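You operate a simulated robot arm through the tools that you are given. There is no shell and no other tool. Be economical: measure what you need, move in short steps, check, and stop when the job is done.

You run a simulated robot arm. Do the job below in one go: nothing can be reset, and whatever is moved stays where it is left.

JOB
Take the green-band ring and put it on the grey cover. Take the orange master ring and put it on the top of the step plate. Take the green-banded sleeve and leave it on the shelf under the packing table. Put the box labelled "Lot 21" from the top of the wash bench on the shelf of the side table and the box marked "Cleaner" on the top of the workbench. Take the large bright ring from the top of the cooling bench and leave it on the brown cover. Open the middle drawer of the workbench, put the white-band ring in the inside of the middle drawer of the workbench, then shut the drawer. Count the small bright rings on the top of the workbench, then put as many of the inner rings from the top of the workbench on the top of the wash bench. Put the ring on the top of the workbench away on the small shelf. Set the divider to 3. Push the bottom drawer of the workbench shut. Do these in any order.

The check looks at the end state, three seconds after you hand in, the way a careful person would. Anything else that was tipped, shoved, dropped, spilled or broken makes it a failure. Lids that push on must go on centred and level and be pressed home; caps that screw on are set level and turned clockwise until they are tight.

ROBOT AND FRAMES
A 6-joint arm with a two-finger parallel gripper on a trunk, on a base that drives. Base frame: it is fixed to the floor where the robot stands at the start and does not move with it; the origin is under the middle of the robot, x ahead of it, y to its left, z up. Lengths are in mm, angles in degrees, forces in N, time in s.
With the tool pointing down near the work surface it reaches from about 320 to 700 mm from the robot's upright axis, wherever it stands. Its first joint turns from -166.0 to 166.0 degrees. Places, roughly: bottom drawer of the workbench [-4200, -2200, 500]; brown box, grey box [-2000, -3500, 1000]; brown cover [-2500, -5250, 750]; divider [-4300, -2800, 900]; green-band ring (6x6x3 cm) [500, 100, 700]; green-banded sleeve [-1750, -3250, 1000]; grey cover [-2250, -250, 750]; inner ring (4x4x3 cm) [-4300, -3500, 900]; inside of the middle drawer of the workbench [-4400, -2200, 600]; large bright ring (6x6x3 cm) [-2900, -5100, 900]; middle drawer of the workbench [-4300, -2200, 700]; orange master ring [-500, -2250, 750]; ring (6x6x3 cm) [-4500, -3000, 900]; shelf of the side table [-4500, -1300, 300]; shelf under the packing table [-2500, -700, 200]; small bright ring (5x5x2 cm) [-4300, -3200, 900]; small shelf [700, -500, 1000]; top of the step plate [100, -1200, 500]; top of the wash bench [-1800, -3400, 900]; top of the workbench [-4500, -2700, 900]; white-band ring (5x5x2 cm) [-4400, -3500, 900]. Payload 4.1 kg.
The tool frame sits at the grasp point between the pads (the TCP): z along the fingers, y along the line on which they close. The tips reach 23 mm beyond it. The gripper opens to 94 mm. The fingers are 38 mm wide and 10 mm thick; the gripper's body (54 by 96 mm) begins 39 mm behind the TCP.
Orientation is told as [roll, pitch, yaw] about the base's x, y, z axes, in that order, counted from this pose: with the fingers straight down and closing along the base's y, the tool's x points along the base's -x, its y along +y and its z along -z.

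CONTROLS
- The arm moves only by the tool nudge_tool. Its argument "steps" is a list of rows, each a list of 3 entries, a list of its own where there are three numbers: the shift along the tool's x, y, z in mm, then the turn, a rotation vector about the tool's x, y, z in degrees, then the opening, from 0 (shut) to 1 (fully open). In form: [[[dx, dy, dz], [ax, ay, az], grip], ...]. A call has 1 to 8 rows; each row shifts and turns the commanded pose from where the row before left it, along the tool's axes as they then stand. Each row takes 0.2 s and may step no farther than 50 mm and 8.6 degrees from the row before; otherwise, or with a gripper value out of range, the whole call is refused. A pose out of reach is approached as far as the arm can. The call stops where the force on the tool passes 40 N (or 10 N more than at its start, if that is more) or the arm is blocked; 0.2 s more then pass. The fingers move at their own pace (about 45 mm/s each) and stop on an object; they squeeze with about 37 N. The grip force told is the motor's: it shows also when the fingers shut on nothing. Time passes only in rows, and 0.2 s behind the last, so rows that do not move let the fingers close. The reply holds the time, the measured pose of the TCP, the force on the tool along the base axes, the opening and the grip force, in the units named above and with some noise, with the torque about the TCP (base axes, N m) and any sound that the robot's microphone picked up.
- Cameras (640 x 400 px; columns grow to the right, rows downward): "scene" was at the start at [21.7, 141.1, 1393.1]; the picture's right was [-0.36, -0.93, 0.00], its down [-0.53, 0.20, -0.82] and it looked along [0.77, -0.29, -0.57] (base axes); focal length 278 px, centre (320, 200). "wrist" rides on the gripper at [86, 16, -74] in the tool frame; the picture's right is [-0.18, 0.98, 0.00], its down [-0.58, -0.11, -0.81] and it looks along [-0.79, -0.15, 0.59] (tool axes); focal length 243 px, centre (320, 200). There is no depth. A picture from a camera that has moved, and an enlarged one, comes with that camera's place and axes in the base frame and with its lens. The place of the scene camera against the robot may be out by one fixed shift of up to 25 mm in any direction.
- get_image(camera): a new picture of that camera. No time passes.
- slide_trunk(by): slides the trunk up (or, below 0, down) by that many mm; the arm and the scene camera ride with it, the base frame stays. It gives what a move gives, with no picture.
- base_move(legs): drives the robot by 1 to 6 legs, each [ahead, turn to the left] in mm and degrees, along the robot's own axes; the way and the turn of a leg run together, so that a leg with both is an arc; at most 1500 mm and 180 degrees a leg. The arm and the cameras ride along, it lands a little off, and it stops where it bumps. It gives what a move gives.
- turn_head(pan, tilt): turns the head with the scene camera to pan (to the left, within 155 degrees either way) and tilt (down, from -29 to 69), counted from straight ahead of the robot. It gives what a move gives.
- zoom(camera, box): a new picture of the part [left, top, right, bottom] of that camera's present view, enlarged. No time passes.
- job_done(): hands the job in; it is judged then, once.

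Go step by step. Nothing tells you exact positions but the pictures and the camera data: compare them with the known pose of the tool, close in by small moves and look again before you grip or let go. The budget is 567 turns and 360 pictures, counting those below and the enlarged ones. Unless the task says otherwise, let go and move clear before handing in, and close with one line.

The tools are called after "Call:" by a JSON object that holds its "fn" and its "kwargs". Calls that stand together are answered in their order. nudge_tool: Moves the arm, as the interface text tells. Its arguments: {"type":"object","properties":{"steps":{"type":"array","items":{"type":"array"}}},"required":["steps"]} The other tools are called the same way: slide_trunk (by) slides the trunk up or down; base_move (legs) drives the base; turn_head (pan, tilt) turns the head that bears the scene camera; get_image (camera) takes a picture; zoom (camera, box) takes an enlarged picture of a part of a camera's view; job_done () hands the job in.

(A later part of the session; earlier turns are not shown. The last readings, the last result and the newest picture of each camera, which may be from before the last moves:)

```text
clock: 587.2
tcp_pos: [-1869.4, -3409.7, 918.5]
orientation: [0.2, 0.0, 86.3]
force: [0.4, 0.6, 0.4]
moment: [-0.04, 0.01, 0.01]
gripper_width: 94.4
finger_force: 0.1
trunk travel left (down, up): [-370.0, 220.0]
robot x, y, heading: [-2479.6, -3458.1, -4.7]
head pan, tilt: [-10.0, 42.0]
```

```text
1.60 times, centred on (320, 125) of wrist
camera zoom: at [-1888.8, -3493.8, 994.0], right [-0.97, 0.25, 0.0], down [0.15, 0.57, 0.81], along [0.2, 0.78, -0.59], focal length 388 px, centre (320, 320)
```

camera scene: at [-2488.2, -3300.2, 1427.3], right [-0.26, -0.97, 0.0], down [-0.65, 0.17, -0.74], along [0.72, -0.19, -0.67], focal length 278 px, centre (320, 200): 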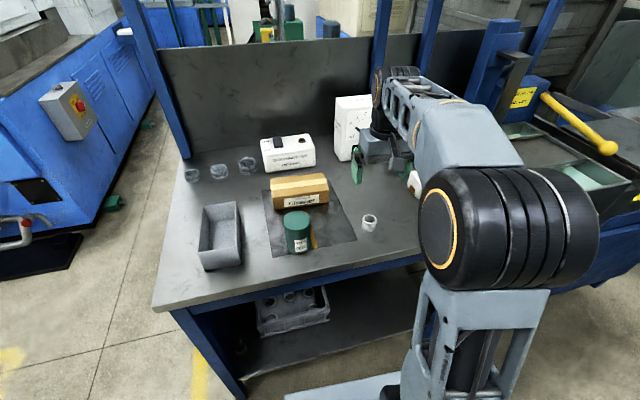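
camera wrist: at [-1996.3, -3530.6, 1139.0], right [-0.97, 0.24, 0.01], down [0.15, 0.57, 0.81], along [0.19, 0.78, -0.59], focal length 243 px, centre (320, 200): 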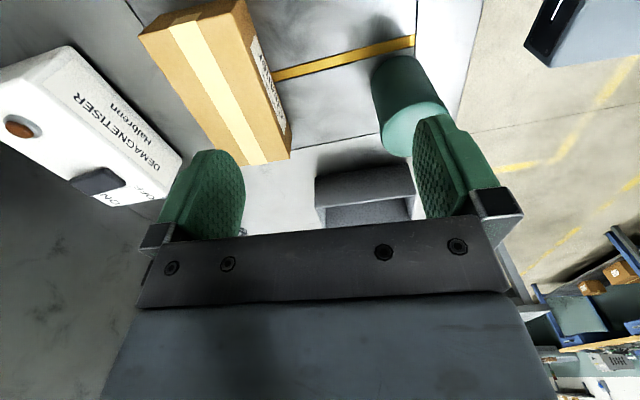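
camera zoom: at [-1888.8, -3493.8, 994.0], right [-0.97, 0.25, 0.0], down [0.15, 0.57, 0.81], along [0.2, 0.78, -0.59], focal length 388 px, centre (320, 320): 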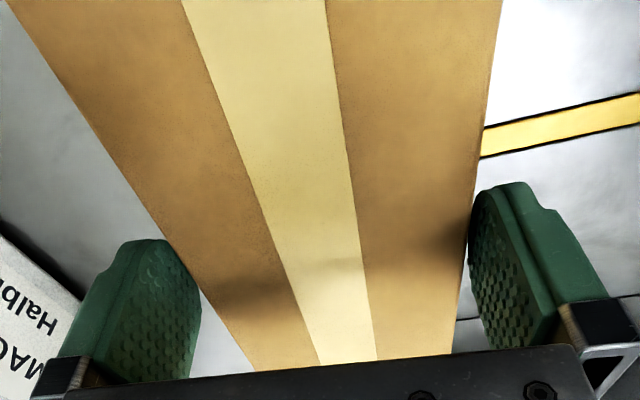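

Well straddled. I go down the rest and grip.

Call:
{"fn": "nudge_tool", "kwargs": {"steps": [[[0, 0, 15], [0, 0, 0], 1], [[0, 0, 12], [0, 0, 0], 1], [[0, 0, 0], [0, 0, 0], 0.7], [[0, 0, 0], [0, 0, 0], 0.6], [[0, 0, 0], [0, 0, 0], 0.6], [[0, 0, 0], [0, 0, 0], 0.6]]}}

Call:
{"fn": "nudge_tool", "kwargs": {"steps": [[[0, 0, -20], [0, 0, 0], 0.6], [[0, 20, -40], [0, 0, 0], 0.6], [[0, 20, -40], [0, 0, 0], 0.6], [[0, 30, -35], [0, 0, 0], 0.6], [[0, 45, -15], [0, 0, 0], 0.6], [[0, 45, 0], [0, 0, 0], 0.6], [[0, 40, 0], [0, 0, 0], 0.6]]}}

Call:
{"fn": "get_image", "kwargs": {"camera": "wrist"}}

```text
clock: 588.6
tcp_pos: [-1868.3, -3407.2, 892.3]
orientation: [0.1, 0.0, 86.5]
force: [-0.9, 0.4, 0.3]
moment: [-0.04, -0.1, 0.03]
gripper_width: 84.7
finger_force: 36.7
trunk travel left (down, up): [-370.0, 220.0]
robot x, y, heading: [-2480.3, -3460.4, -4.8]
head pan, tilt: [-10.0, 42.0]
```

```text
clock: 590.2
tcp_pos: [-2068.5, -3398.0, 1044.0]
orientation: [0.1, 0.1, 86.4]
force: [0.4, 0.3, -6.1]
moment: [0.0, 0.0, -0.02]
gripper_width: 85.0
finger_force: 37.1
trunk travel left (down, up): [-370.0, 220.0]
robot x, y, heading: [-2477.3, -3456.8, -4.7]
head pan, tilt: [-10.0, 42.0]
```

```text
135 pictures are left
camera wrist: at [-2089.2, -3483.0, 1119.3], right [-0.97, 0.25, 0.0], down [0.15, 0.57, 0.81], along [0.2, 0.78, -0.59], focal length 243 px, centre (320, 200)
```

wrist: 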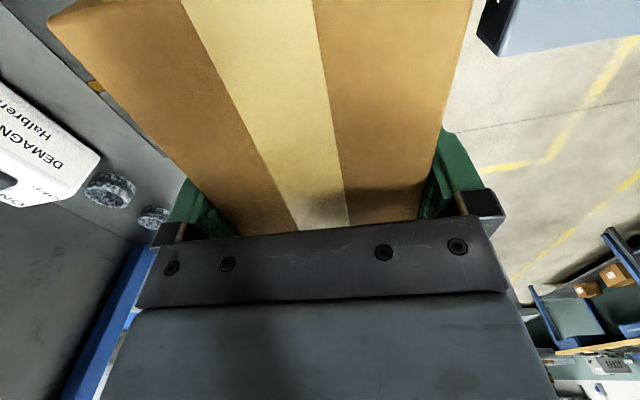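

Box held. I carry it to the workbench's free stretch near y = -2400.

Call:
{"fn": "base_move", "kwargs": {"legs": [[-150, 0], [0, 139.7], [1430, 0], [0, 45]]}}

Call:
{"fn": "turn_head", "kwargs": {"pan": 0, "tilt": 42}}

Call:
{"fn": "get_image", "kwargs": {"camera": "scene"}}

```text
clock: 606.2
tcp_pos: [-4030.8, -2546.4, 1044.2]
orientation: [0.1, 0.0, -86.8]
force: [0.5, 0.2, -6.4]
moment: [0.02, -0.01, -0.01]
gripper_width: 84.9
finger_force: 36.8
trunk travel left (down, up): [-370.0, 220.0]
robot x, y, heading: [-3629.8, -2437.0, -177.9]
head pan, tilt: [-10.0, 42.0]
```

```text
clock: 606.9
tcp_pos: [-4031.3, -2545.5, 1043.4]
orientation: [0.3, 0.0, -86.8]
force: [-0.5, -0.1, -6.1]
moment: [0.02, -0.01, 0.01]
gripper_width: 85.0
finger_force: 36.7
trunk travel left (down, up): [-370.0, 220.0]
robot x, y, heading: [-3627.1, -2439.6, -178.2]
head pan, tilt: [0.0, 42.0]
```

```text
134 pictures are left
camera scene: at [-3649.3, -2597.7, 1427.4], right [-0.04, 1.0, 0.0], down [0.67, 0.02, -0.74], along [-0.74, -0.03, -0.67], focal length 278 px, centre (320, 200)
```

scene: 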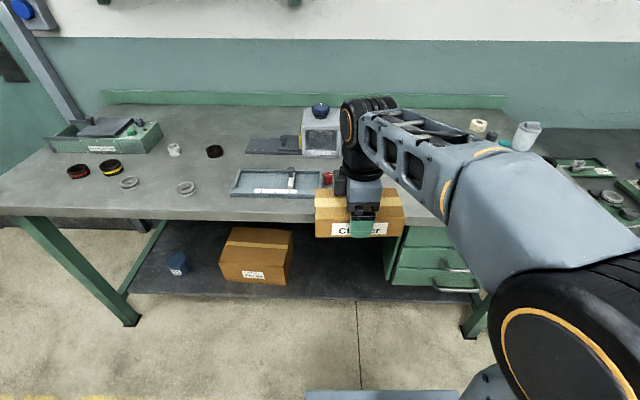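

Call:
{"fn": "nudge_tool", "kwargs": {"steps": [[[42, 2, 0], [0, 0, 0], 0.6], [[42, 2, 0], [0, 0, 0], 0.6], [[42, 2, 0], [0, 0, 0], 0.6], [[40, 2, 0], [0, 0, 0], 0.6]]}}

Call:
{"fn": "base_move", "kwargs": {"legs": [[160, 0]]}}

Call:
{"fn": "nudge_tool", "kwargs": {"steps": [[[0, -45, 0], [0, 0, 0], 0.6], [[0, -45, 0], [0, 0, 0], 0.6], [[0, -45, 0], [0, 0, 0], 0.6], [[0, 0, 25], [0, 0, 0], 0.6], [[0, 0, 25], [0, 0, 0], 0.6], [[0, 0, 0], [0, 0, 0], 0.6]]}}

Call:
{"fn": "get_image", "kwargs": {"camera": "scene"}}

Call:
{"fn": "get_image", "kwargs": {"camera": "wrist"}}

```text
clock: 607.9
tcp_pos: [-4035.4, -2380.0, 1046.6]
orientation: [0.1, -0.1, -86.8]
force: [-0.5, -1.0, -6.3]
moment: [0.02, 0.01, -0.01]
gripper_width: 84.7
finger_force: 36.3
trunk travel left (down, up): [-370.0, 220.0]
robot x, y, heading: [-3629.0, -2435.9, -178.1]
head pan, tilt: [0.0, 42.0]
```

```text
clock: 609.3
tcp_pos: [-4191.6, -2383.2, 1046.1]
orientation: [0.2, 0.0, -87.1]
force: [0.3, 0.0, -6.1]
moment: [0.02, 0.05, 0.01]
gripper_width: 84.9
finger_force: 37.5
trunk travel left (down, up): [-370.0, 220.0]
robot x, y, heading: [-3786.9, -2441.2, -177.9]
head pan, tilt: [0.0, 42.0]
```

```text
clock: 610.7
tcp_pos: [-4326.0, -2389.7, 996.1]
orientation: [0.3, 0.0, -87.1]
force: [-0.2, 0.0, -5.9]
moment: [-0.01, 0.0, 0.0]
gripper_width: 84.7
finger_force: 37.1
trunk travel left (down, up): [-370.0, 220.0]
robot x, y, heading: [-3790.2, -2438.9, -178.3]
head pan, tilt: [0.0, 42.0]
```

```text
133 pictures are left
camera scene: at [-3807.5, -2602.8, 1427.4], right [-0.03, 1.0, 0.0], down [0.67, 0.02, -0.74], along [-0.74, -0.02, -0.67], focal length 278 px, centre (320, 200)
```

scene: 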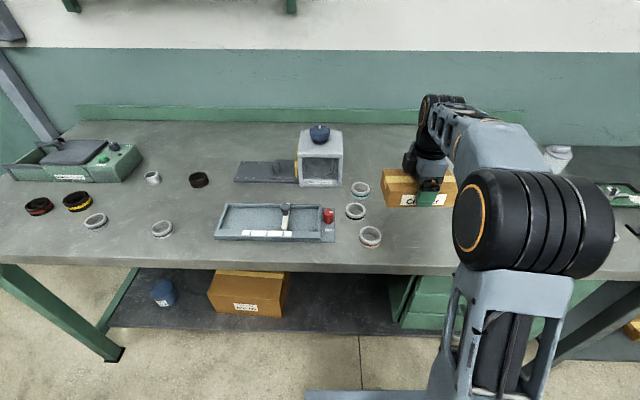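

```text
132 pictures are left
camera wrist: at [-4312.9, -2303.2, 1071.1], right [0.99, -0.13, 0.0], down [-0.08, -0.59, 0.81], along [-0.11, -0.8, -0.59], focal length 243 px, centre (320, 200)
```

wrist: 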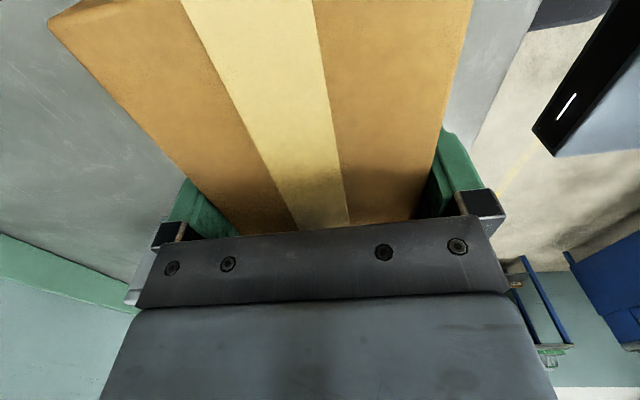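

Call:
{"fn": "nudge_tool", "kwargs": {"steps": [[[27, 2, 0], [0, 0, 0], 0.6], [[0, 0, 30], [0, 0, 0], 0.6], [[0, 0, 25], [0, 0, 0], 0.6], [[0, 0, 8], [0, 0, 0], 0.6], [[0, 0, 6], [0, 0, 0], 0.6], [[0, 0, 6], [0, 0, 0], 0.6], [[0, 0, 6], [0, 0, 0], 0.6], [[0, 0, 6], [0, 0, 0], 0.6]]}}

```text
clock: 612.5
tcp_pos: [-4324.8, -2363.2, 912.6]
orientation: [-0.3, 0.1, -87.2]
force: [-2.8, -0.9, 20.7]
moment: [-0.9, -1.07, -0.09]
gripper_width: 84.9
finger_force: 36.9
trunk travel left (down, up): [-370.0, 220.0]
robot x, y, heading: [-3785.8, -2443.4, -178.1]
head pan, tilt: [0.0, 42.0]
```

On the bench. I release and rise.

Call:
{"fn": "nudge_tool", "kwargs": {"steps": [[[0, 0, -1], [0, 0, 0], 0.8], [[0, 0, 0], [0, 0, 0], 1], [[0, 0, 0], [0, 0, 0], 1], [[0, 0, -25], [0, 0, 0], 1], [[0, 0, -45], [0, 0, 0], 1], [[0, 0, -45], [0, 0, 0], 1], [[0, 0, -40], [0, 0, 0], 1]]}}

Call:
{"fn": "get_image", "kwargs": {"camera": "wrist"}}

Call:
{"fn": "get_image", "kwargs": {"camera": "scene"}}

```text
clock: 614.1
tcp_pos: [-4325.7, -2361.5, 1066.1]
orientation: [0.2, 0.0, -87.2]
force: [0.7, 0.0, 0.2]
moment: [-0.06, 0.01, -0.01]
gripper_width: 94.1
finger_force: 0.1
trunk travel left (down, up): [-370.0, 220.0]
robot x, y, heading: [-3789.5, -2443.4, -178.3]
head pan, tilt: [0.0, 42.0]
```

```text
131 pictures are left
camera wrist: at [-4314.0, -2274.8, 1140.0], right [0.99, -0.13, 0.0], down [-0.08, -0.59, 0.81], along [-0.11, -0.8, -0.59], focal length 243 px, centre (320, 200)
```

wrist: 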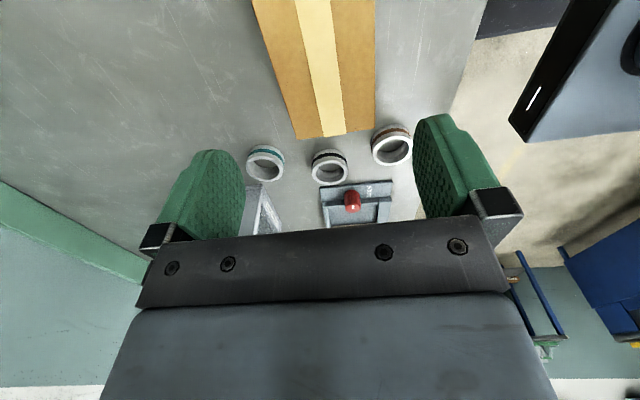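

```text
130 pictures are left
camera scene: at [-3806.9, -2602.9, 1427.4], right [-0.03, 1.0, 0.0], down [0.67, 0.02, -0.74], along [-0.74, -0.02, -0.67], focal length 278 px, centre (320, 200)
```

scene: 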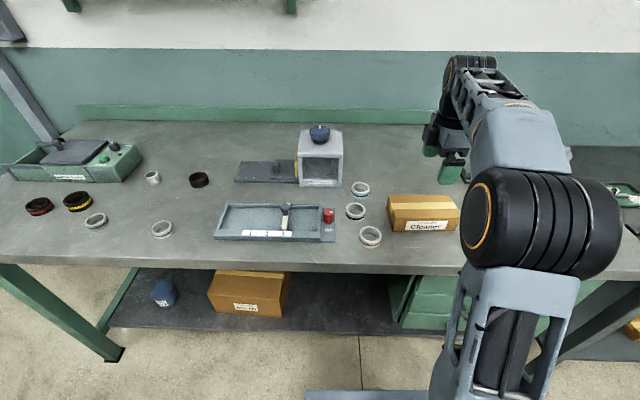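

Cleaner box placed. Now inner ring B; I turn the gripper back and drive left along the bench.

Call:
{"fn": "nudge_tool", "kwargs": {"steps": [[[0, 20, 0], [0, 0, 8.5], 0.7], [[0, 20, 0], [0, 0, 8.5], 0.7], [[0, 0, 0], [0, 0, 8.5], 0.7], [[0, 0, 0], [0, 0, 8.5], 0.7], [[0, 0, 0], [0, 0, 8.5], 0.7], [[0, 0, 0], [0, 0, 8.5], 0.7], [[0, 0, 0], [0, 0, 8.5], 0.7], [[0, 0, 0], [0, 0, 8.5], 0.7]]}}

Call:
{"fn": "nudge_tool", "kwargs": {"steps": [[[0, 0, 0], [0, 0, 8.5], 0.7], [[0, 0, 0], [0, 0, 8.5], 0.7], [[0, 0, 0], [0, 0, 6], 0.7]]}}

Call:
{"fn": "base_move", "kwargs": {"legs": [[0, 90], [640, 0], [0, -91.5], [30, 0]]}}

Call:
{"fn": "get_image", "kwargs": {"camera": "wrist"}}

Call:
{"fn": "get_image", "kwargs": {"camera": "scene"}}

```text
clock: 615.9
tcp_pos: [-4285.4, -2363.7, 1065.0]
orientation: [0.1, 0.1, -155.2]
force: [0.3, 0.1, 0.2]
moment: [-0.02, 0.0, -0.01]
gripper_width: 65.6
finger_force: 0.0
trunk travel left (down, up): [-370.0, 220.0]
robot x, y, heading: [-3791.5, -2441.2, -178.2]
head pan, tilt: [0.0, 42.0]
```

```text
clock: 616.7
tcp_pos: [-4285.6, -2364.8, 1065.4]
orientation: [0.0, 0.2, -178.2]
force: [0.5, -0.1, -1.1]
moment: [-0.02, 0.01, -0.01]
gripper_width: 65.8
finger_force: 0.1
trunk travel left (down, up): [-370.0, 220.0]
robot x, y, heading: [-3786.8, -2441.1, -178.2]
head pan, tilt: [0.0, 42.0]
```

```text
clock: 628.3
tcp_pos: [-4289.0, -3037.6, 1064.7]
orientation: [0.0, 0.1, -174.7]
force: [-0.3, 0.4, 0.7]
moment: [-0.01, -0.02, -0.02]
gripper_width: 65.9
finger_force: 0.0
trunk travel left (down, up): [-370.0, 220.0]
robot x, y, heading: [-3784.8, -3081.1, -174.6]
head pan, tilt: [0.0, 42.0]
```

```text
129 pictures are left
camera wrist: at [-4199.7, -3045.0, 1140.0], right [-0.09, -1.0, 0.0], down [-0.59, 0.05, 0.8], along [-0.8, 0.08, -0.59], focal length 243 px, centre (320, 200)
```

wrist: 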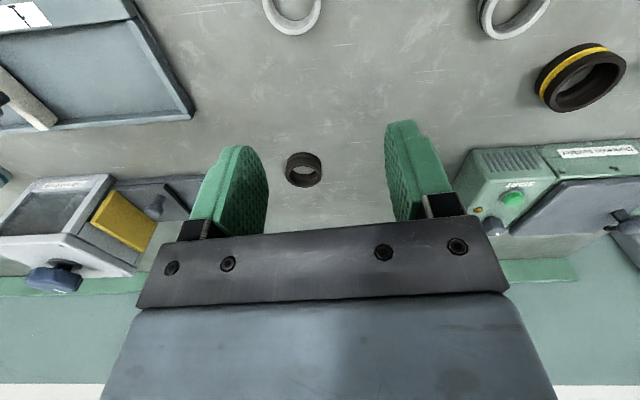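

```text
128 pictures are left
camera scene: at [-3796.1, -3247.3, 1427.4], right [-0.09, 1.0, 0.0], down [0.67, 0.06, -0.74], along [-0.74, -0.07, -0.67], focal length 278 px, centre (320, 200)
```

scene: 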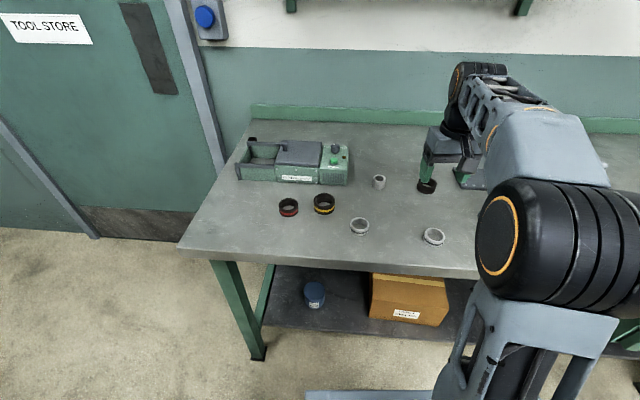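

Call:
{"fn": "nudge_tool", "kwargs": {"steps": [[[-40, 22, 16], [0, 0, 0], 0.65], [[-40, 22, 16], [0, 0, 0], 0.65], [[-40, 22, 16], [0, 0, 0], 0.65], [[-40, 22, 16], [0, 0, 0], 0.65], [[0, 0, 0], [0, 0, 0], 0.65]]}}

Call:
{"fn": "get_image", "kwargs": {"camera": "wrist"}}

```text
clock: 629.5
tcp_pos: [-4439.4, -3143.2, 1002.6]
orientation: [-0.1, 0.2, -174.7]
force: [-0.3, -0.2, -0.3]
moment: [0.0, -0.03, -0.01]
gripper_width: 61.0
finger_force: 0.1
trunk travel left (down, up): [-370.0, 220.0]
robot x, y, heading: [-3787.9, -3083.5, -174.7]
head pan, tilt: [0.0, 42.0]
```

```text
127 pictures are left
camera wrist: at [-4350.3, -3150.5, 1078.3], right [-0.09, -1.0, 0.0], down [-0.59, 0.05, 0.8], along [-0.8, 0.08, -0.59], focal length 243 px, centre (320, 200)
```

wrist: 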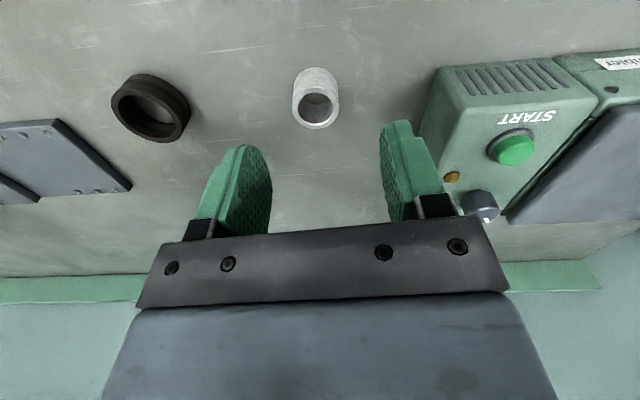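

Call:
{"fn": "nudge_tool", "kwargs": {"steps": [[[-19.4, -7.8, 20], [0, 0, 0], 0.6], [[0, 0, 35], [0, 0, 0], 0.6], [[0, 0, 12], [0, 0, 0], 0.6], [[0, 0, 0], [0, 0, 0], 0.6]]}}

Call:
{"fn": "get_image", "kwargs": {"camera": "wrist"}}

```text
clock: 630.5
tcp_pos: [-4457.9, -3136.7, 934.3]
orientation: [-0.1, 0.1, -174.7]
force: [0.2, -0.5, -1.0]
moment: [-0.01, -0.04, -0.02]
gripper_width: 56.7
finger_force: 0.1
trunk travel left (down, up): [-370.0, 220.0]
robot x, y, heading: [-3786.7, -3083.9, -174.8]
head pan, tilt: [0.0, 42.0]
```

```text
126 pictures are left
camera wrist: at [-4369.8, -3143.8, 1009.3], right [-0.09, -1.0, 0.0], down [-0.59, 0.05, 0.81], along [-0.8, 0.08, -0.59], focal length 243 px, centre (320, 200)
```

wrist: 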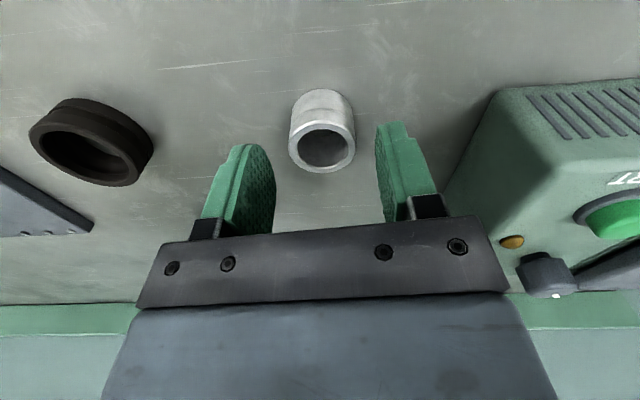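

Aligned. Down, grip, lift.

Call:
{"fn": "nudge_tool", "kwargs": {"steps": [[[0, 1, 14], [0, 0, 0], 0.6], [[0, 0, 12], [0, 0, 0], 0.6], [[0, 0, 0], [0, 0, 0], 0.35], [[0, 0, 0], [0, 0, 0], 0.2], [[0, 0, 0], [0, 0, 0], 0.2], [[0, 0, 0], [0, 0, 0], 0.2]]}}

Call:
{"fn": "nudge_tool", "kwargs": {"steps": [[[0, 0, -30], [0, 0, 0], 0.2], [[0, 0, -45], [0, 0, 0], 0.2], [[20, 0, -40], [0, 0, 0], 0.2], [[40, 0, -20], [0, 0, 0], 0.2], [[45, 0, -20], [0, 0, 0], 0.2], [[45, 0, 0], [0, 0, 0], 0.2], [[45, 0, 0], [0, 0, 0], 0.2]]}}

Call:
{"fn": "get_image", "kwargs": {"camera": "wrist"}}

```text
clock: 631.9
tcp_pos: [-4458.2, -3135.3, 908.4]
orientation: [0.1, 0.3, -174.7]
force: [0.4, 0.3, 0.2]
moment: [-0.01, 0.0, -0.04]
gripper_width: 36.0
finger_force: 37.2
trunk travel left (down, up): [-370.0, 220.0]
robot x, y, heading: [-3792.6, -3083.2, -175.0]
head pan, tilt: [0.0, 42.0]
```

```text
clock: 633.5
tcp_pos: [-4263.1, -3116.9, 1062.2]
orientation: [-0.1, 0.0, -174.7]
force: [0.1, -1.0, -1.9]
moment: [0.03, -0.02, 0.0]
gripper_width: 36.3
finger_force: 36.7
trunk travel left (down, up): [-370.0, 220.0]
robot x, y, heading: [-3789.7, -3082.2, -174.7]
head pan, tilt: [0.0, 42.0]
```

```text
125 pictures are left
camera wrist: at [-4175.0, -3125.4, 1138.8], right [-0.09, -1.0, 0.0], down [-0.59, 0.05, 0.81], along [-0.8, 0.08, -0.59], focal length 243 px, centre (320, 200)
```

wrist: 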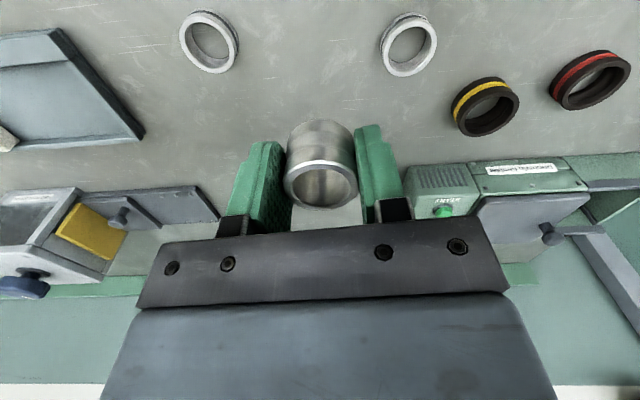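

Call:
{"fn": "base_move", "kwargs": {"legs": [[-200, 0], [0, 154.7], [1120, 0], [0, 16]]}}

Call:
{"fn": "get_image", "kwargs": {"camera": "wrist"}}

Call:
{"fn": "get_image", "kwargs": {"camera": "scene"}}

```text
clock: 647.9
tcp_pos: [-2034.4, -3521.9, 1063.2]
orientation: [0.1, 0.1, -4.4]
force: [-0.4, -0.2, -0.9]
moment: [-0.04, -0.02, 0.0]
gripper_width: 36.4
finger_force: 37.1
trunk travel left (down, up): [-370.0, 220.0]
robot x, y, heading: [-2509.4, -3470.1, -4.7]
head pan, tilt: [0.0, 42.0]
```

```text
124 pictures are left
camera wrist: at [-2117.2, -3497.7, 1138.6], right [0.26, 0.97, 0.0], down [0.57, -0.15, 0.8], along [0.78, -0.21, -0.59], focal length 243 px, centre (320, 200)
```

wrist: 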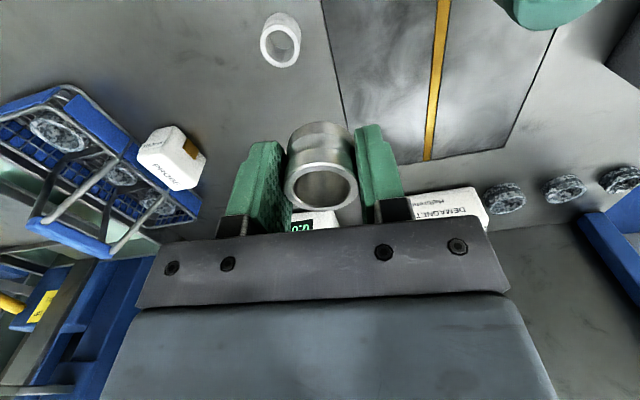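

```text
123 pictures are left
camera scene: at [-2473.0, -3301.1, 1427.4], right [-0.08, -1.0, 0.0], down [-0.67, 0.05, -0.74], along [0.74, -0.06, -0.67], focal length 278 px, centre (320, 200)
```

scene: 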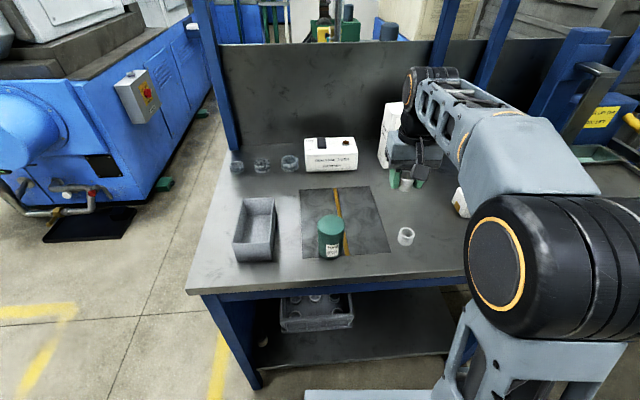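

Call:
{"fn": "nudge_tool", "kwargs": {"steps": [[[-38.4, -16, 10], [0, 0, 0], 0.2], [[-38.4, -16, 20], [0, 0, 0], 0.2], [[0, 0, 45], [0, 0, 0], 0.2], [[0, 0, 45], [0, 0, 0], 0.2], [[0, 0, 30], [0, 0, 0], 0.2], [[0, 0, 0], [0, 0, 0], 0.2]]}}

Call:
{"fn": "get_image", "kwargs": {"camera": "wrist"}}

Call:
{"fn": "nudge_tool", "kwargs": {"steps": [[[0, 0, 8], [0, 0, 0], 0.2], [[0, 0, 6], [0, 0, 0], 0.2], [[0, 0, 5], [0, 0, 0], 0.2], [[0, 0, 5], [0, 0, 0], 0.2], [[0, 0, 5], [0, 0, 0], 0.2]]}}

```text
clock: 649.3
tcp_pos: [-1959.6, -3558.6, 911.9]
orientation: [0.0, 0.1, -4.5]
force: [0.0, -0.1, -1.6]
moment: [0.01, 0.04, -0.04]
gripper_width: 36.3
finger_force: 36.8
trunk travel left (down, up): [-370.0, 220.0]
robot x, y, heading: [-2511.2, -3467.2, -4.6]
head pan, tilt: [0.0, 42.0]
```

```text
122 pictures are left
camera wrist: at [-2042.7, -3535.3, 987.5], right [0.26, 0.97, 0.0], down [0.57, -0.15, 0.8], along [0.78, -0.21, -0.59], focal length 243 px, centre (320, 200)
```

wrist: 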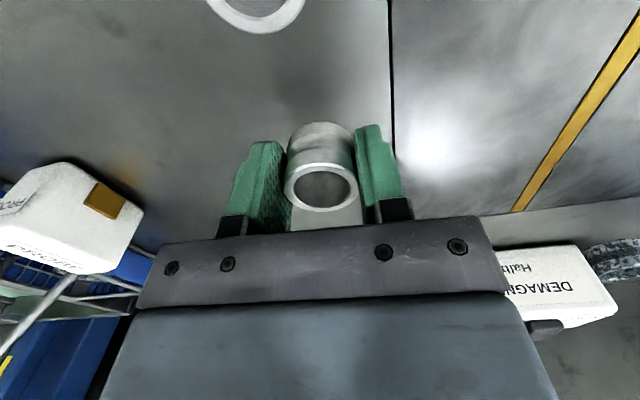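

```text
clock: 650.5
tcp_pos: [-1959.7, -3558.4, 887.8]
orientation: [-0.1, -0.2, -4.6]
force: [-0.7, -1.2, 19.3]
moment: [0.03, 0.19, 0.02]
gripper_width: 36.1
finger_force: 37.2
trunk travel left (down, up): [-370.0, 220.0]
robot x, y, heading: [-2510.8, -3472.0, -4.8]
head pan, tilt: [0.0, 42.0]
```

Call:
{"fn": "nudge_tool", "kwargs": {"steps": [[[0, 0, -1], [0, 0.3, 0], 0.4], [[0, 0, 0], [0, 0, 0], 0.5], [[0, 0, -30], [0, 0, 0], 0.5], [[0, 0, -45], [0, 0, 0], 0.6], [[0, 0, -45], [0, 0, 0], 0.65], [[30, 0, -30], [0, 0, 0], 0.65], [[45, 0, 0], [0, 0, 0], 0.65], [[45, 0, 0], [0, 0, 0], 0.65]]}}

Call:
{"fn": "get_image", "kwargs": {"camera": "scene"}}

Call:
{"fn": "turn_head", "kwargs": {"pan": -75, "tilt": 25}}

Call:
{"fn": "get_image", "kwargs": {"camera": "scene"}}

```text
clock: 652.3
tcp_pos: [-2082.1, -3550.2, 1035.8]
orientation: [0.0, 0.4, -4.6]
force: [0.2, 0.4, -0.4]
moment: [0.02, 0.04, -0.02]
gripper_width: 61.1
finger_force: 0.1
trunk travel left (down, up): [-370.0, 220.0]
robot x, y, heading: [-2510.4, -3469.3, -4.8]
head pan, tilt: [0.0, 42.0]
```

```text
121 pictures are left
camera scene: at [-2473.0, -3301.2, 1427.4], right [-0.08, -1.0, 0.0], down [-0.67, 0.05, -0.74], along [0.74, -0.06, -0.67], focal length 278 px, centre (320, 200)
```

scene: 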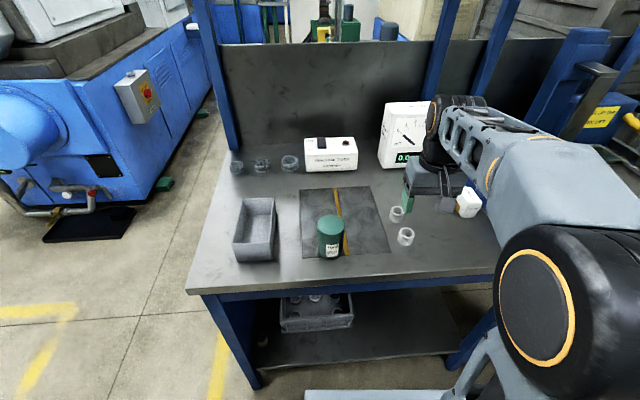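

```text
clock: 653.7
tcp_pos: [-2081.2, -3551.8, 1035.4]
orientation: [0.0, 0.4, -4.5]
force: [0.1, -0.3, -1.0]
moment: [-0.01, 0.03, 0.0]
gripper_width: 61.2
finger_force: 0.0
trunk travel left (down, up): [-370.0, 220.0]
robot x, y, heading: [-2507.0, -3472.6, -4.3]
head pan, tilt: [-75.0, 25.0]
```

```text
120 pictures are left
camera scene: at [-2539.8, -3385.0, 1453.6], right [-0.98, -0.18, 0.0], down [-0.08, 0.42, -0.91], along [0.16, -0.89, -0.42], focal length 278 px, centre (320, 200)
```

scene: 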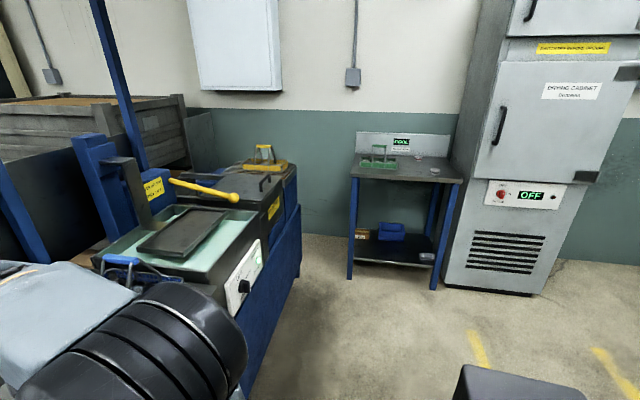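

Both inner rings are on the wash bench. Now the cooling bench; I zoom on it.

Call:
{"fn": "zoom", "kwargs": {"camera": "scene", "box": [340, 120, 480, 220]}}

Call:
{"fn": "zoom", "kwargs": {"camera": "scene", "box": [100, 130, 320, 280]}}

```text
4.00 times, centred on (410, 170) of scene
camera zoom: at [-2539.8, -3385.0, 1453.6], right [-0.98, -0.18, 0.0], down [-0.08, 0.42, -0.91], along [0.16, -0.89, -0.42], focal length 1111 px, centre (-40, 320)
```

zoom: 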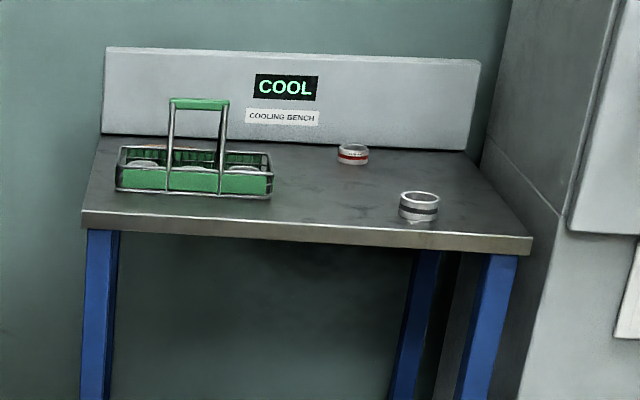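

```text
2.67 times, centred on (210, 205) of scene
camera zoom: at [-2539.8, -3385.0, 1453.6], right [-0.98, -0.18, 0.0], down [-0.08, 0.42, -0.91], along [0.16, -0.89, -0.42], focal length 740 px, centre (613, 187)
```

zoom: 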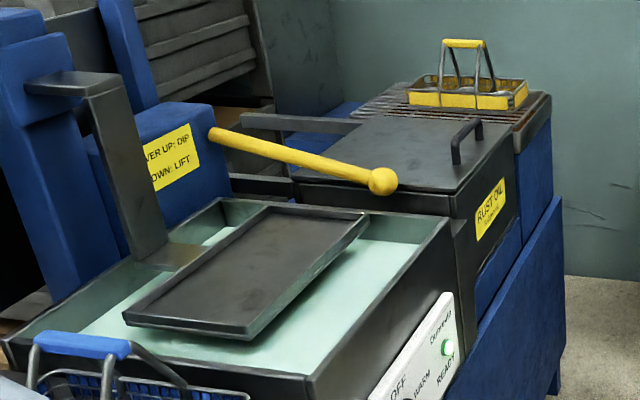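

Call:
{"fn": "base_move", "kwargs": {"legs": [[-150, 0], [0, -85], [800, 0]]}}

Call:
{"fn": "turn_head", "kwargs": {"pan": 15, "tilt": 35}}

Call:
{"fn": "get_image", "kwargs": {"camera": "scene"}}

```text
clock: 662.6
tcp_pos: [-2689.4, -4694.8, 1035.2]
orientation: [0.0, 0.4, -89.3]
force: [0.0, 0.0, 0.5]
moment: [0.0, 0.01, -0.01]
gripper_width: 61.1
finger_force: 0.1
trunk travel left (down, up): [-370.0, 220.0]
robot x, y, heading: [-2646.8, -4265.5, -89.7]
head pan, tilt: [-75.0, 25.0]
```

```text
clock: 664.3
tcp_pos: [-2688.2, -4695.2, 1035.3]
orientation: [0.0, 0.4, -89.2]
force: [-1.3, 0.6, 0.5]
moment: [0.01, -0.01, 0.0]
gripper_width: 61.2
finger_force: 0.1
trunk travel left (down, up): [-370.0, 220.0]
robot x, y, heading: [-2648.2, -4263.9, -89.2]
head pan, tilt: [15.0, 35.0]
```

```text
117 pictures are left
camera scene: at [-2459.8, -4278.7, 1437.9], right [-0.96, -0.27, 0.0], down [-0.15, 0.55, -0.82], along [0.22, -0.79, -0.57], focal length 278 px, centre (320, 200)
```

scene: 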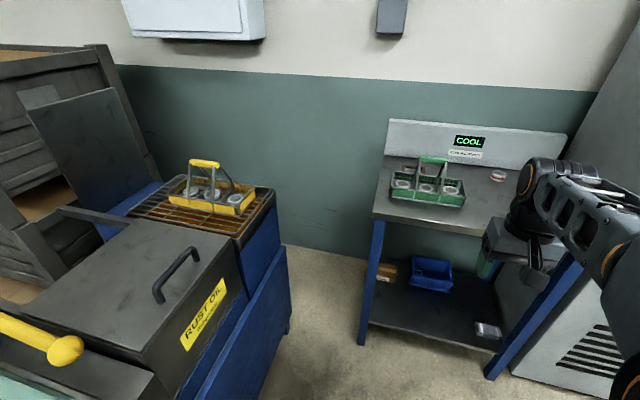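

Call:
{"fn": "zoom", "kwargs": {"camera": "scene", "box": [350, 240, 520, 350]}}

Call:
{"fn": "zoom", "kwargs": {"camera": "scene", "box": [370, 110, 580, 240]}}

```text
3.64 times, centred on (435, 295) of scene
camera zoom: at [-2459.8, -4278.7, 1437.9], right [-0.96, -0.27, 0.0], down [-0.15, 0.55, -0.82], along [0.22, -0.79, -0.57], focal length 1010 px, centre (-98, -146)
```

zoom: 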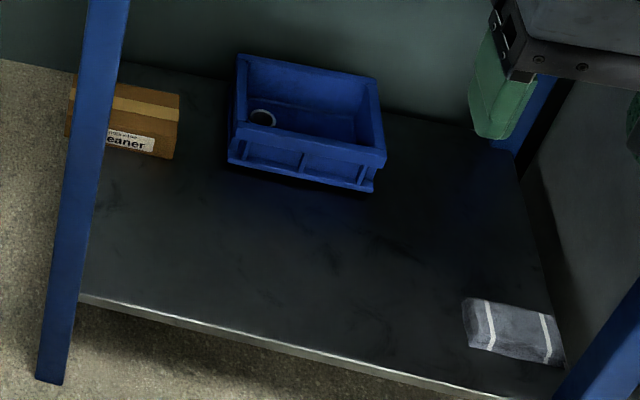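

```text
3.05 times, centred on (475, 175) of scene
camera zoom: at [-2459.8, -4278.7, 1437.9], right [-0.96, -0.27, 0.0], down [-0.15, 0.55, -0.82], along [0.22, -0.79, -0.57], focal length 846 px, centre (-152, 276)
```

zoom: 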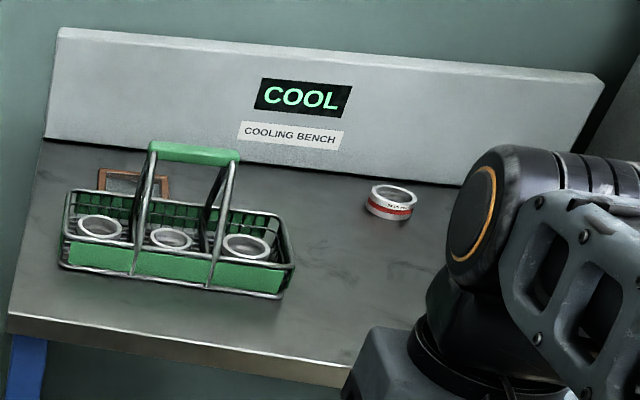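

The brown-framed cover stands at the back left of the cooling bench behind the green basket; the large bright ring is at its front right. I drive up to the ring.

Call:
{"fn": "base_move", "kwargs": {"legs": [[0, -29], [430, 0], [0, 29]]}}

Call:
{"fn": "turn_head", "kwargs": {"pan": 0, "tilt": 42}}

Call:
{"fn": "get_image", "kwargs": {"camera": "scene"}}

Call:
{"fn": "get_image", "kwargs": {"camera": "wrist"}}

```text
clock: 669.8
tcp_pos: [-2886.2, -5082.6, 1035.4]
orientation: [0.1, 0.4, -88.1]
force: [-0.3, -1.1, -0.2]
moment: [0.01, 0.03, 0.01]
gripper_width: 61.0
finger_force: 0.1
trunk travel left (down, up): [-370.0, 220.0]
robot x, y, heading: [-2853.9, -4647.5, -88.4]
head pan, tilt: [15.0, 35.0]
```

```text
clock: 670.6
tcp_pos: [-2887.3, -5082.4, 1034.4]
orientation: [0.0, 0.3, -88.2]
force: [-0.3, -0.2, -0.8]
moment: [-0.02, -0.03, -0.01]
gripper_width: 61.2
finger_force: 0.0
trunk travel left (down, up): [-370.0, 220.0]
robot x, y, heading: [-2854.3, -4648.7, -88.4]
head pan, tilt: [0.0, 42.0]
```

```text
114 pictures are left
camera scene: at [-2688.6, -4660.5, 1427.4], right [-1.0, -0.03, 0.0], down [-0.02, 0.67, -0.74], along [0.02, -0.74, -0.67], focal length 278 px, centre (320, 200)
```

scene: 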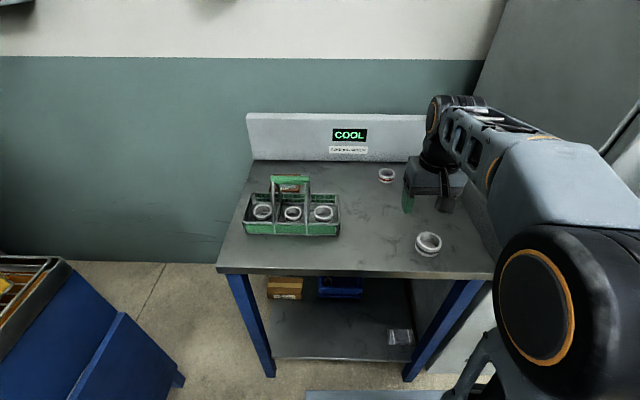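

```text
113 pictures are left
camera wrist: at [-2872.5, -4995.7, 1111.2], right [0.99, -0.15, 0.0], down [-0.09, -0.59, 0.8], along [-0.12, -0.79, -0.6], focal length 243 px, centre (320, 200)
```

wrist: 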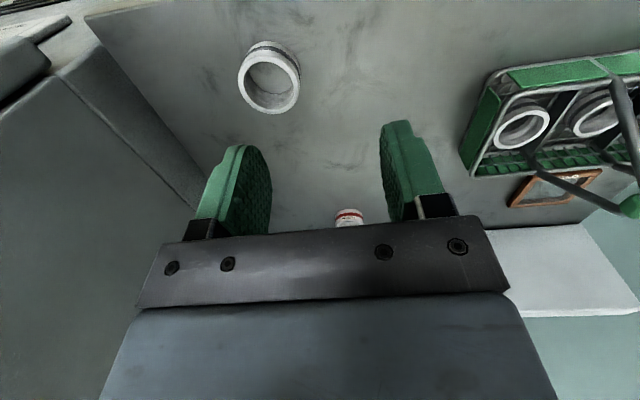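

Call:
{"fn": "nudge_tool", "kwargs": {"steps": [[[-7, -25, 15], [0, -0.4, 0], 0.8], [[-7, -25, 20], [0, 0, 0], 0.8], [[0, 0, 40], [0, 0, 0], 0.8], [[0, 0, 0], [0, 0, 0], 0.8]]}}

Call:
{"fn": "get_image", "kwargs": {"camera": "wrist"}}

```text
clock: 671.6
tcp_pos: [-2938.4, -5097.6, 961.0]
orientation: [0.0, 0.1, -88.2]
force: [0.0, 0.5, 0.4]
moment: [0.03, 0.03, 0.0]
gripper_width: 75.1
finger_force: 0.1
trunk travel left (down, up): [-370.0, 220.0]
robot x, y, heading: [-2855.9, -4652.1, -88.2]
head pan, tilt: [0.0, 42.0]
```

```text
112 pictures are left
camera wrist: at [-2924.0, -5010.1, 1036.9], right [0.99, -0.15, 0.0], down [-0.09, -0.59, 0.81], along [-0.12, -0.8, -0.59], focal length 243 px, centre (320, 200)
```

wrist: 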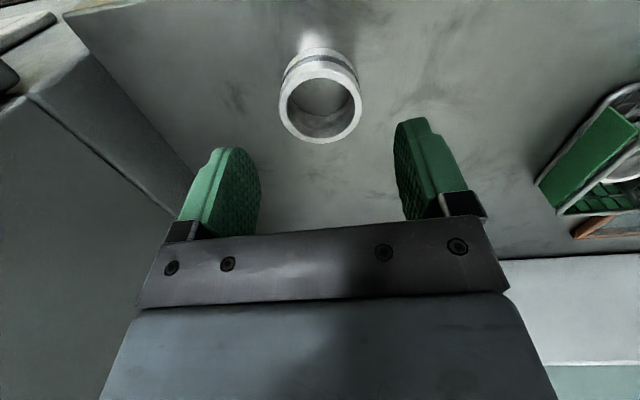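

Call:
{"fn": "nudge_tool", "kwargs": {"steps": [[[0, 0, 25], [0, 0, 0], 0.8], [[0, 0, 20], [0, 0, 0], 0.8], [[0, 0, 0], [0, 0, 0], 0.8]]}}

Call:
{"fn": "get_image", "kwargs": {"camera": "wrist"}}

Call:
{"fn": "zoom", "kwargs": {"camera": "scene", "box": [350, 150, 490, 270]}}

```text
clock: 672.4
tcp_pos: [-2938.5, -5096.2, 915.8]
orientation: [0.0, 0.1, -88.2]
force: [-0.4, 1.1, -0.7]
moment: [-0.01, 0.01, 0.0]
gripper_width: 75.1
finger_force: 0.2
trunk travel left (down, up): [-370.0, 220.0]
robot x, y, heading: [-2856.9, -4650.8, -88.3]
head pan, tilt: [0.0, 42.0]
```

```text
111 pictures are left
camera wrist: at [-2923.8, -5009.0, 991.5], right [0.99, -0.15, 0.0], down [-0.09, -0.59, 0.81], along [-0.12, -0.8, -0.59], focal length 243 px, centre (320, 200)
```

wrist: 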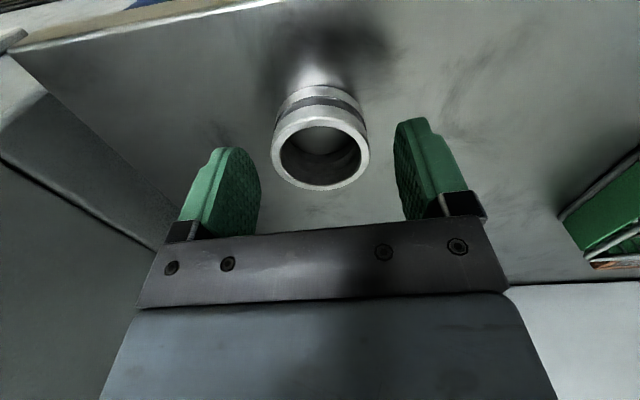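

```text
3.33 times, centred on (420, 210) of scene
camera zoom: at [-2688.7, -4660.6, 1427.4], right [-1.0, -0.03, 0.0], down [-0.02, 0.67, -0.74], along [0.02, -0.74, -0.67], focal length 926 px, centre (-13, 167)
```

zoom: 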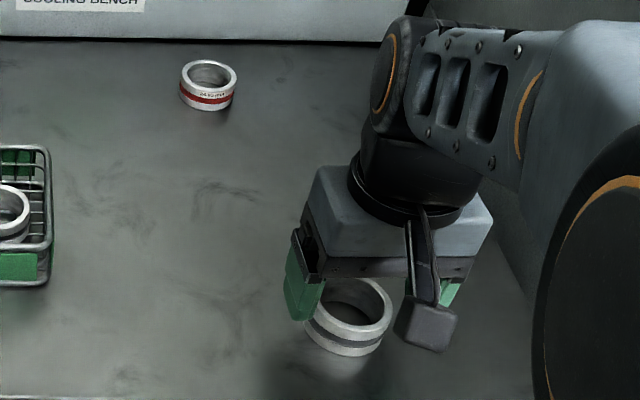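

Call:
{"fn": "nudge_tool", "kwargs": {"steps": [[[0, 0, 12], [0, 0, 0], 0.8], [[0, 0, 0], [0, 0, 0], 0.55], [[0, 0, 0], [0, 0, 0], 0.35], [[0, 0, 0], [0, 0, 0], 0.35], [[0, 0, 0], [0, 0, 0], 0.35]]}}

Call:
{"fn": "nudge_tool", "kwargs": {"steps": [[[0, 0, -30], [0, 0, 0], 0.35], [[0, 0, -45], [0, 0, 0], 0.35], [[0, 0, -45], [0, 0, 0], 0.35], [[0, 0, -45], [0, 0, 0], 0.35], [[0, 0, -45], [0, 0, 0], 0.35]]}}

Call:
{"fn": "get_image", "kwargs": {"camera": "wrist"}}

```text
clock: 673.6
tcp_pos: [-2939.1, -5095.9, 905.3]
orientation: [0.1, 0.1, -88.2]
force: [-1.6, 0.2, 2.8]
moment: [-0.17, 0.06, -0.06]
gripper_width: 56.3
finger_force: 37.1
trunk travel left (down, up): [-370.0, 220.0]
robot x, y, heading: [-2855.3, -4649.2, -88.1]
head pan, tilt: [0.0, 42.0]
```

```text
clock: 674.8
tcp_pos: [-2939.8, -5096.3, 1114.0]
orientation: [-0.1, 0.1, -88.3]
force: [0.6, 0.3, -2.3]
moment: [0.03, 0.0, 0.02]
gripper_width: 56.4
finger_force: 36.9
trunk travel left (down, up): [-370.0, 220.0]
robot x, y, heading: [-2853.3, -4649.1, -88.3]
head pan, tilt: [0.0, 42.0]
```

```text
109 pictures are left
camera wrist: at [-2923.3, -5009.5, 1190.0], right [0.99, -0.15, 0.0], down [-0.09, -0.59, 0.81], along [-0.12, -0.8, -0.59], focal length 243 px, centre (320, 200)
```

wrist: 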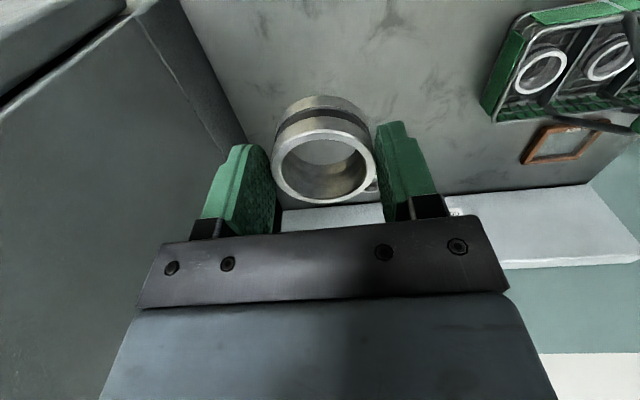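

Ring held (56 mm). I shift the base to stand in front of the cover.

Call:
{"fn": "base_move", "kwargs": {"legs": [[-150, 0], [0, 60], [320, 0], [0, -61], [30, 0]]}}

Call:
{"fn": "get_image", "kwargs": {"camera": "wrist"}}

Call:
{"fn": "get_image", "kwargs": {"camera": "scene"}}

```text
clock: 683.6
tcp_pos: [-2646.5, -5132.4, 1114.4]
orientation: [0.0, 0.0, -86.9]
force: [-0.1, 1.0, -1.9]
moment: [0.02, -0.01, -0.02]
gripper_width: 56.3
finger_force: 36.7
trunk travel left (down, up): [-370.0, 220.0]
robot x, y, heading: [-2575.6, -4684.0, -87.1]
head pan, tilt: [0.0, 42.0]
```

```text
108 pictures are left
camera wrist: at [-2632.5, -5044.3, 1189.5], right [0.99, -0.13, 0.0], down [-0.08, -0.59, 0.81], along [-0.11, -0.8, -0.59], focal length 243 px, centre (320, 200)
```

wrist: 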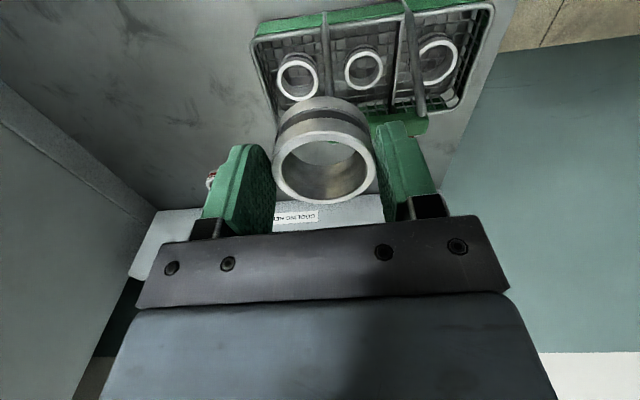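

```text
107 pictures are left
camera scene: at [-2406.0, -4689.9, 1427.4], right [-1.0, -0.05, 0.0], down [-0.03, 0.67, -0.74], along [0.04, -0.74, -0.67], focal length 278 px, centre (320, 200)
```

scene: 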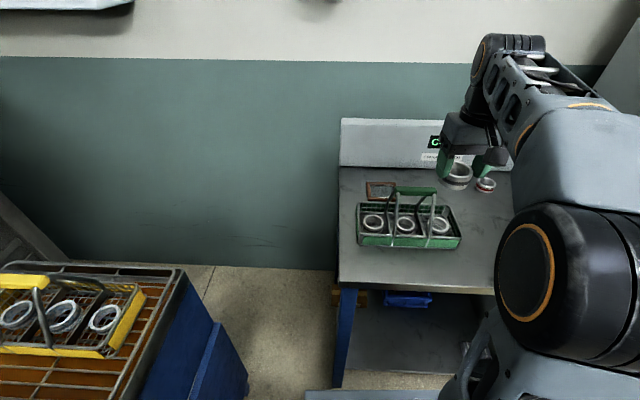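

Call:
{"fn": "slide_trunk", "kwargs": {"by": 200}}

Call:
{"fn": "nudge_tool", "kwargs": {"steps": [[[0, 0, 45], [0, 0, 0], 0.35], [[0, 0, 45], [0, 0, 0], 0.35], [[0, 0, 45], [0, 0, 0], 0.35], [[0, 0, 45], [0, 0, 0], 0.35], [[-45, 0, 0], [0, 0, 0], 0.35], [[-45, 0, 0], [0, 0, 0], 0.35], [[-45, 0, 0], [0, 0, 0], 0.35], [[-45, 0, 0], [0, 0, 0], 0.35]]}}

Call:
{"fn": "get_image", "kwargs": {"camera": "wrist"}}

Call:
{"fn": "get_image", "kwargs": {"camera": "scene"}}

```text
clock: 685.7
tcp_pos: [-2645.6, -5132.0, 1314.1]
orientation: [0.0, 0.2, -86.9]
force: [0.2, -1.5, -1.2]
moment: [0.03, -0.03, -0.02]
gripper_width: 56.2
finger_force: 37.0
trunk travel left (down, up): [-570.0, 20.0]
robot x, y, heading: [-2574.2, -4680.4, -86.9]
head pan, tilt: [0.0, 42.0]
```

```text
clock: 687.5
tcp_pos: [-2636.3, -5315.5, 1134.2]
orientation: [0.1, 0.2, -86.9]
force: [1.0, -0.1, -1.2]
moment: [0.03, 0.02, -0.01]
gripper_width: 56.4
finger_force: 37.2
trunk travel left (down, up): [-570.0, 20.0]
robot x, y, heading: [-2572.2, -4675.3, -86.9]
head pan, tilt: [0.0, 42.0]
```

```text
106 pictures are left
camera wrist: at [-2623.3, -5227.6, 1210.1], right [0.99, -0.13, 0.0], down [-0.08, -0.59, 0.8], along [-0.11, -0.8, -0.59], focal length 243 px, centre (320, 200)
```

wrist: 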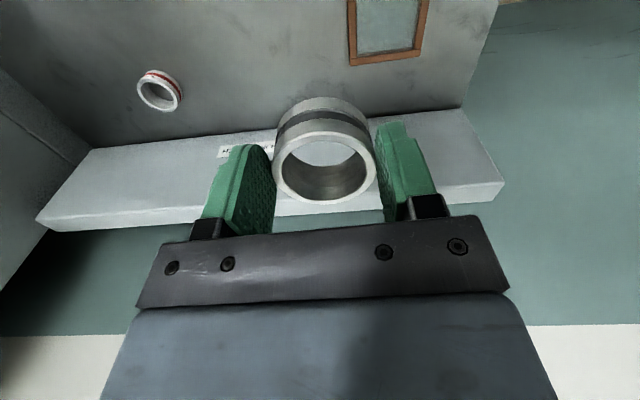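

```text
105 pictures are left
camera scene: at [-2406.1, -4691.1, 1627.4], right [-1.0, -0.05, 0.0], down [-0.03, 0.67, -0.74], along [0.04, -0.74, -0.67], focal length 278 px, centre (320, 200)
```

scene: 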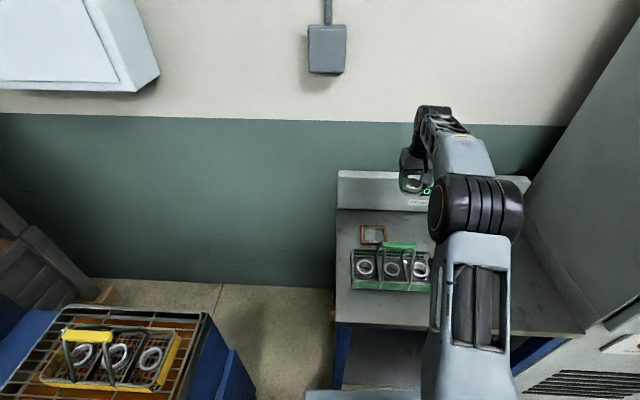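

Call:
{"fn": "nudge_tool", "kwargs": {"steps": [[[-15.3, 37.4, 10], [0, 0, 0], 0.35], [[-15.3, 37.4, 10], [0, 0, 0], 0.35], [[0, 0, 45], [0, 0, 0], 0.35], [[0, 0, 45], [0, 0, 0], 0.35], [[0, 0, 0], [0, 0, 0], 0.35]]}}

Call:
{"fn": "get_image", "kwargs": {"camera": "wrist"}}

Call:
{"fn": "zoom", "kwargs": {"camera": "scene", "box": [320, 170, 460, 290]}}

```text
clock: 688.7
tcp_pos: [-2563.0, -5341.3, 1024.2]
orientation: [0.0, 0.0, -86.9]
force: [-0.2, -0.8, -1.6]
moment: [0.01, 0.0, -0.03]
gripper_width: 56.6
finger_force: 36.8
trunk travel left (down, up): [-570.0, 20.0]
robot x, y, heading: [-2571.7, -4683.5, -87.1]
head pan, tilt: [0.0, 42.0]
```

```text
104 pictures are left
camera wrist: at [-2549.5, -5253.4, 1099.4], right [0.99, -0.13, 0.0], down [-0.08, -0.59, 0.81], along [-0.11, -0.8, -0.59], focal length 243 px, centre (320, 200)
```

wrist: 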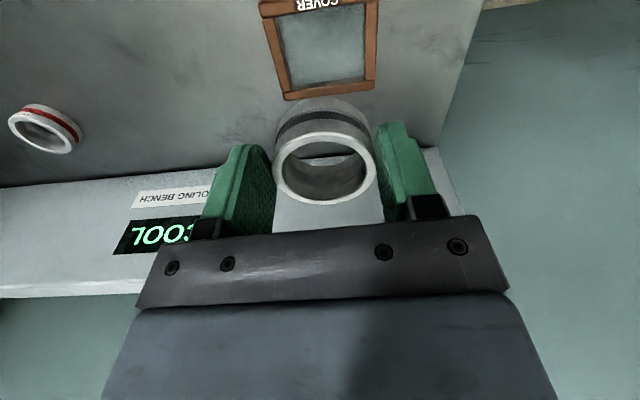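

```text
3.33 times, centred on (390, 230) of scene
camera zoom: at [-2405.9, -4689.9, 1627.4], right [-1.0, -0.05, 0.0], down [-0.03, 0.67, -0.74], along [0.04, -0.74, -0.67], focal length 926 px, centre (87, 100)
```

zoom: 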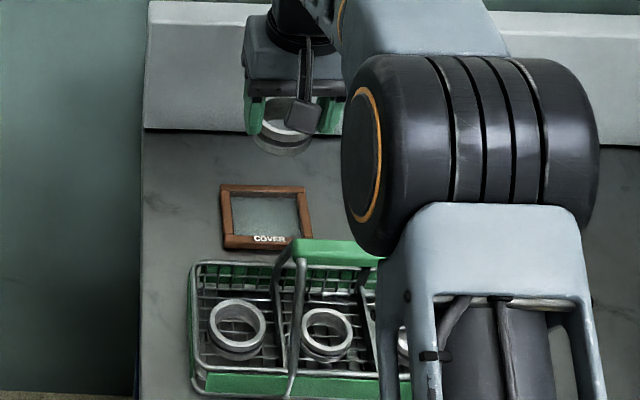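

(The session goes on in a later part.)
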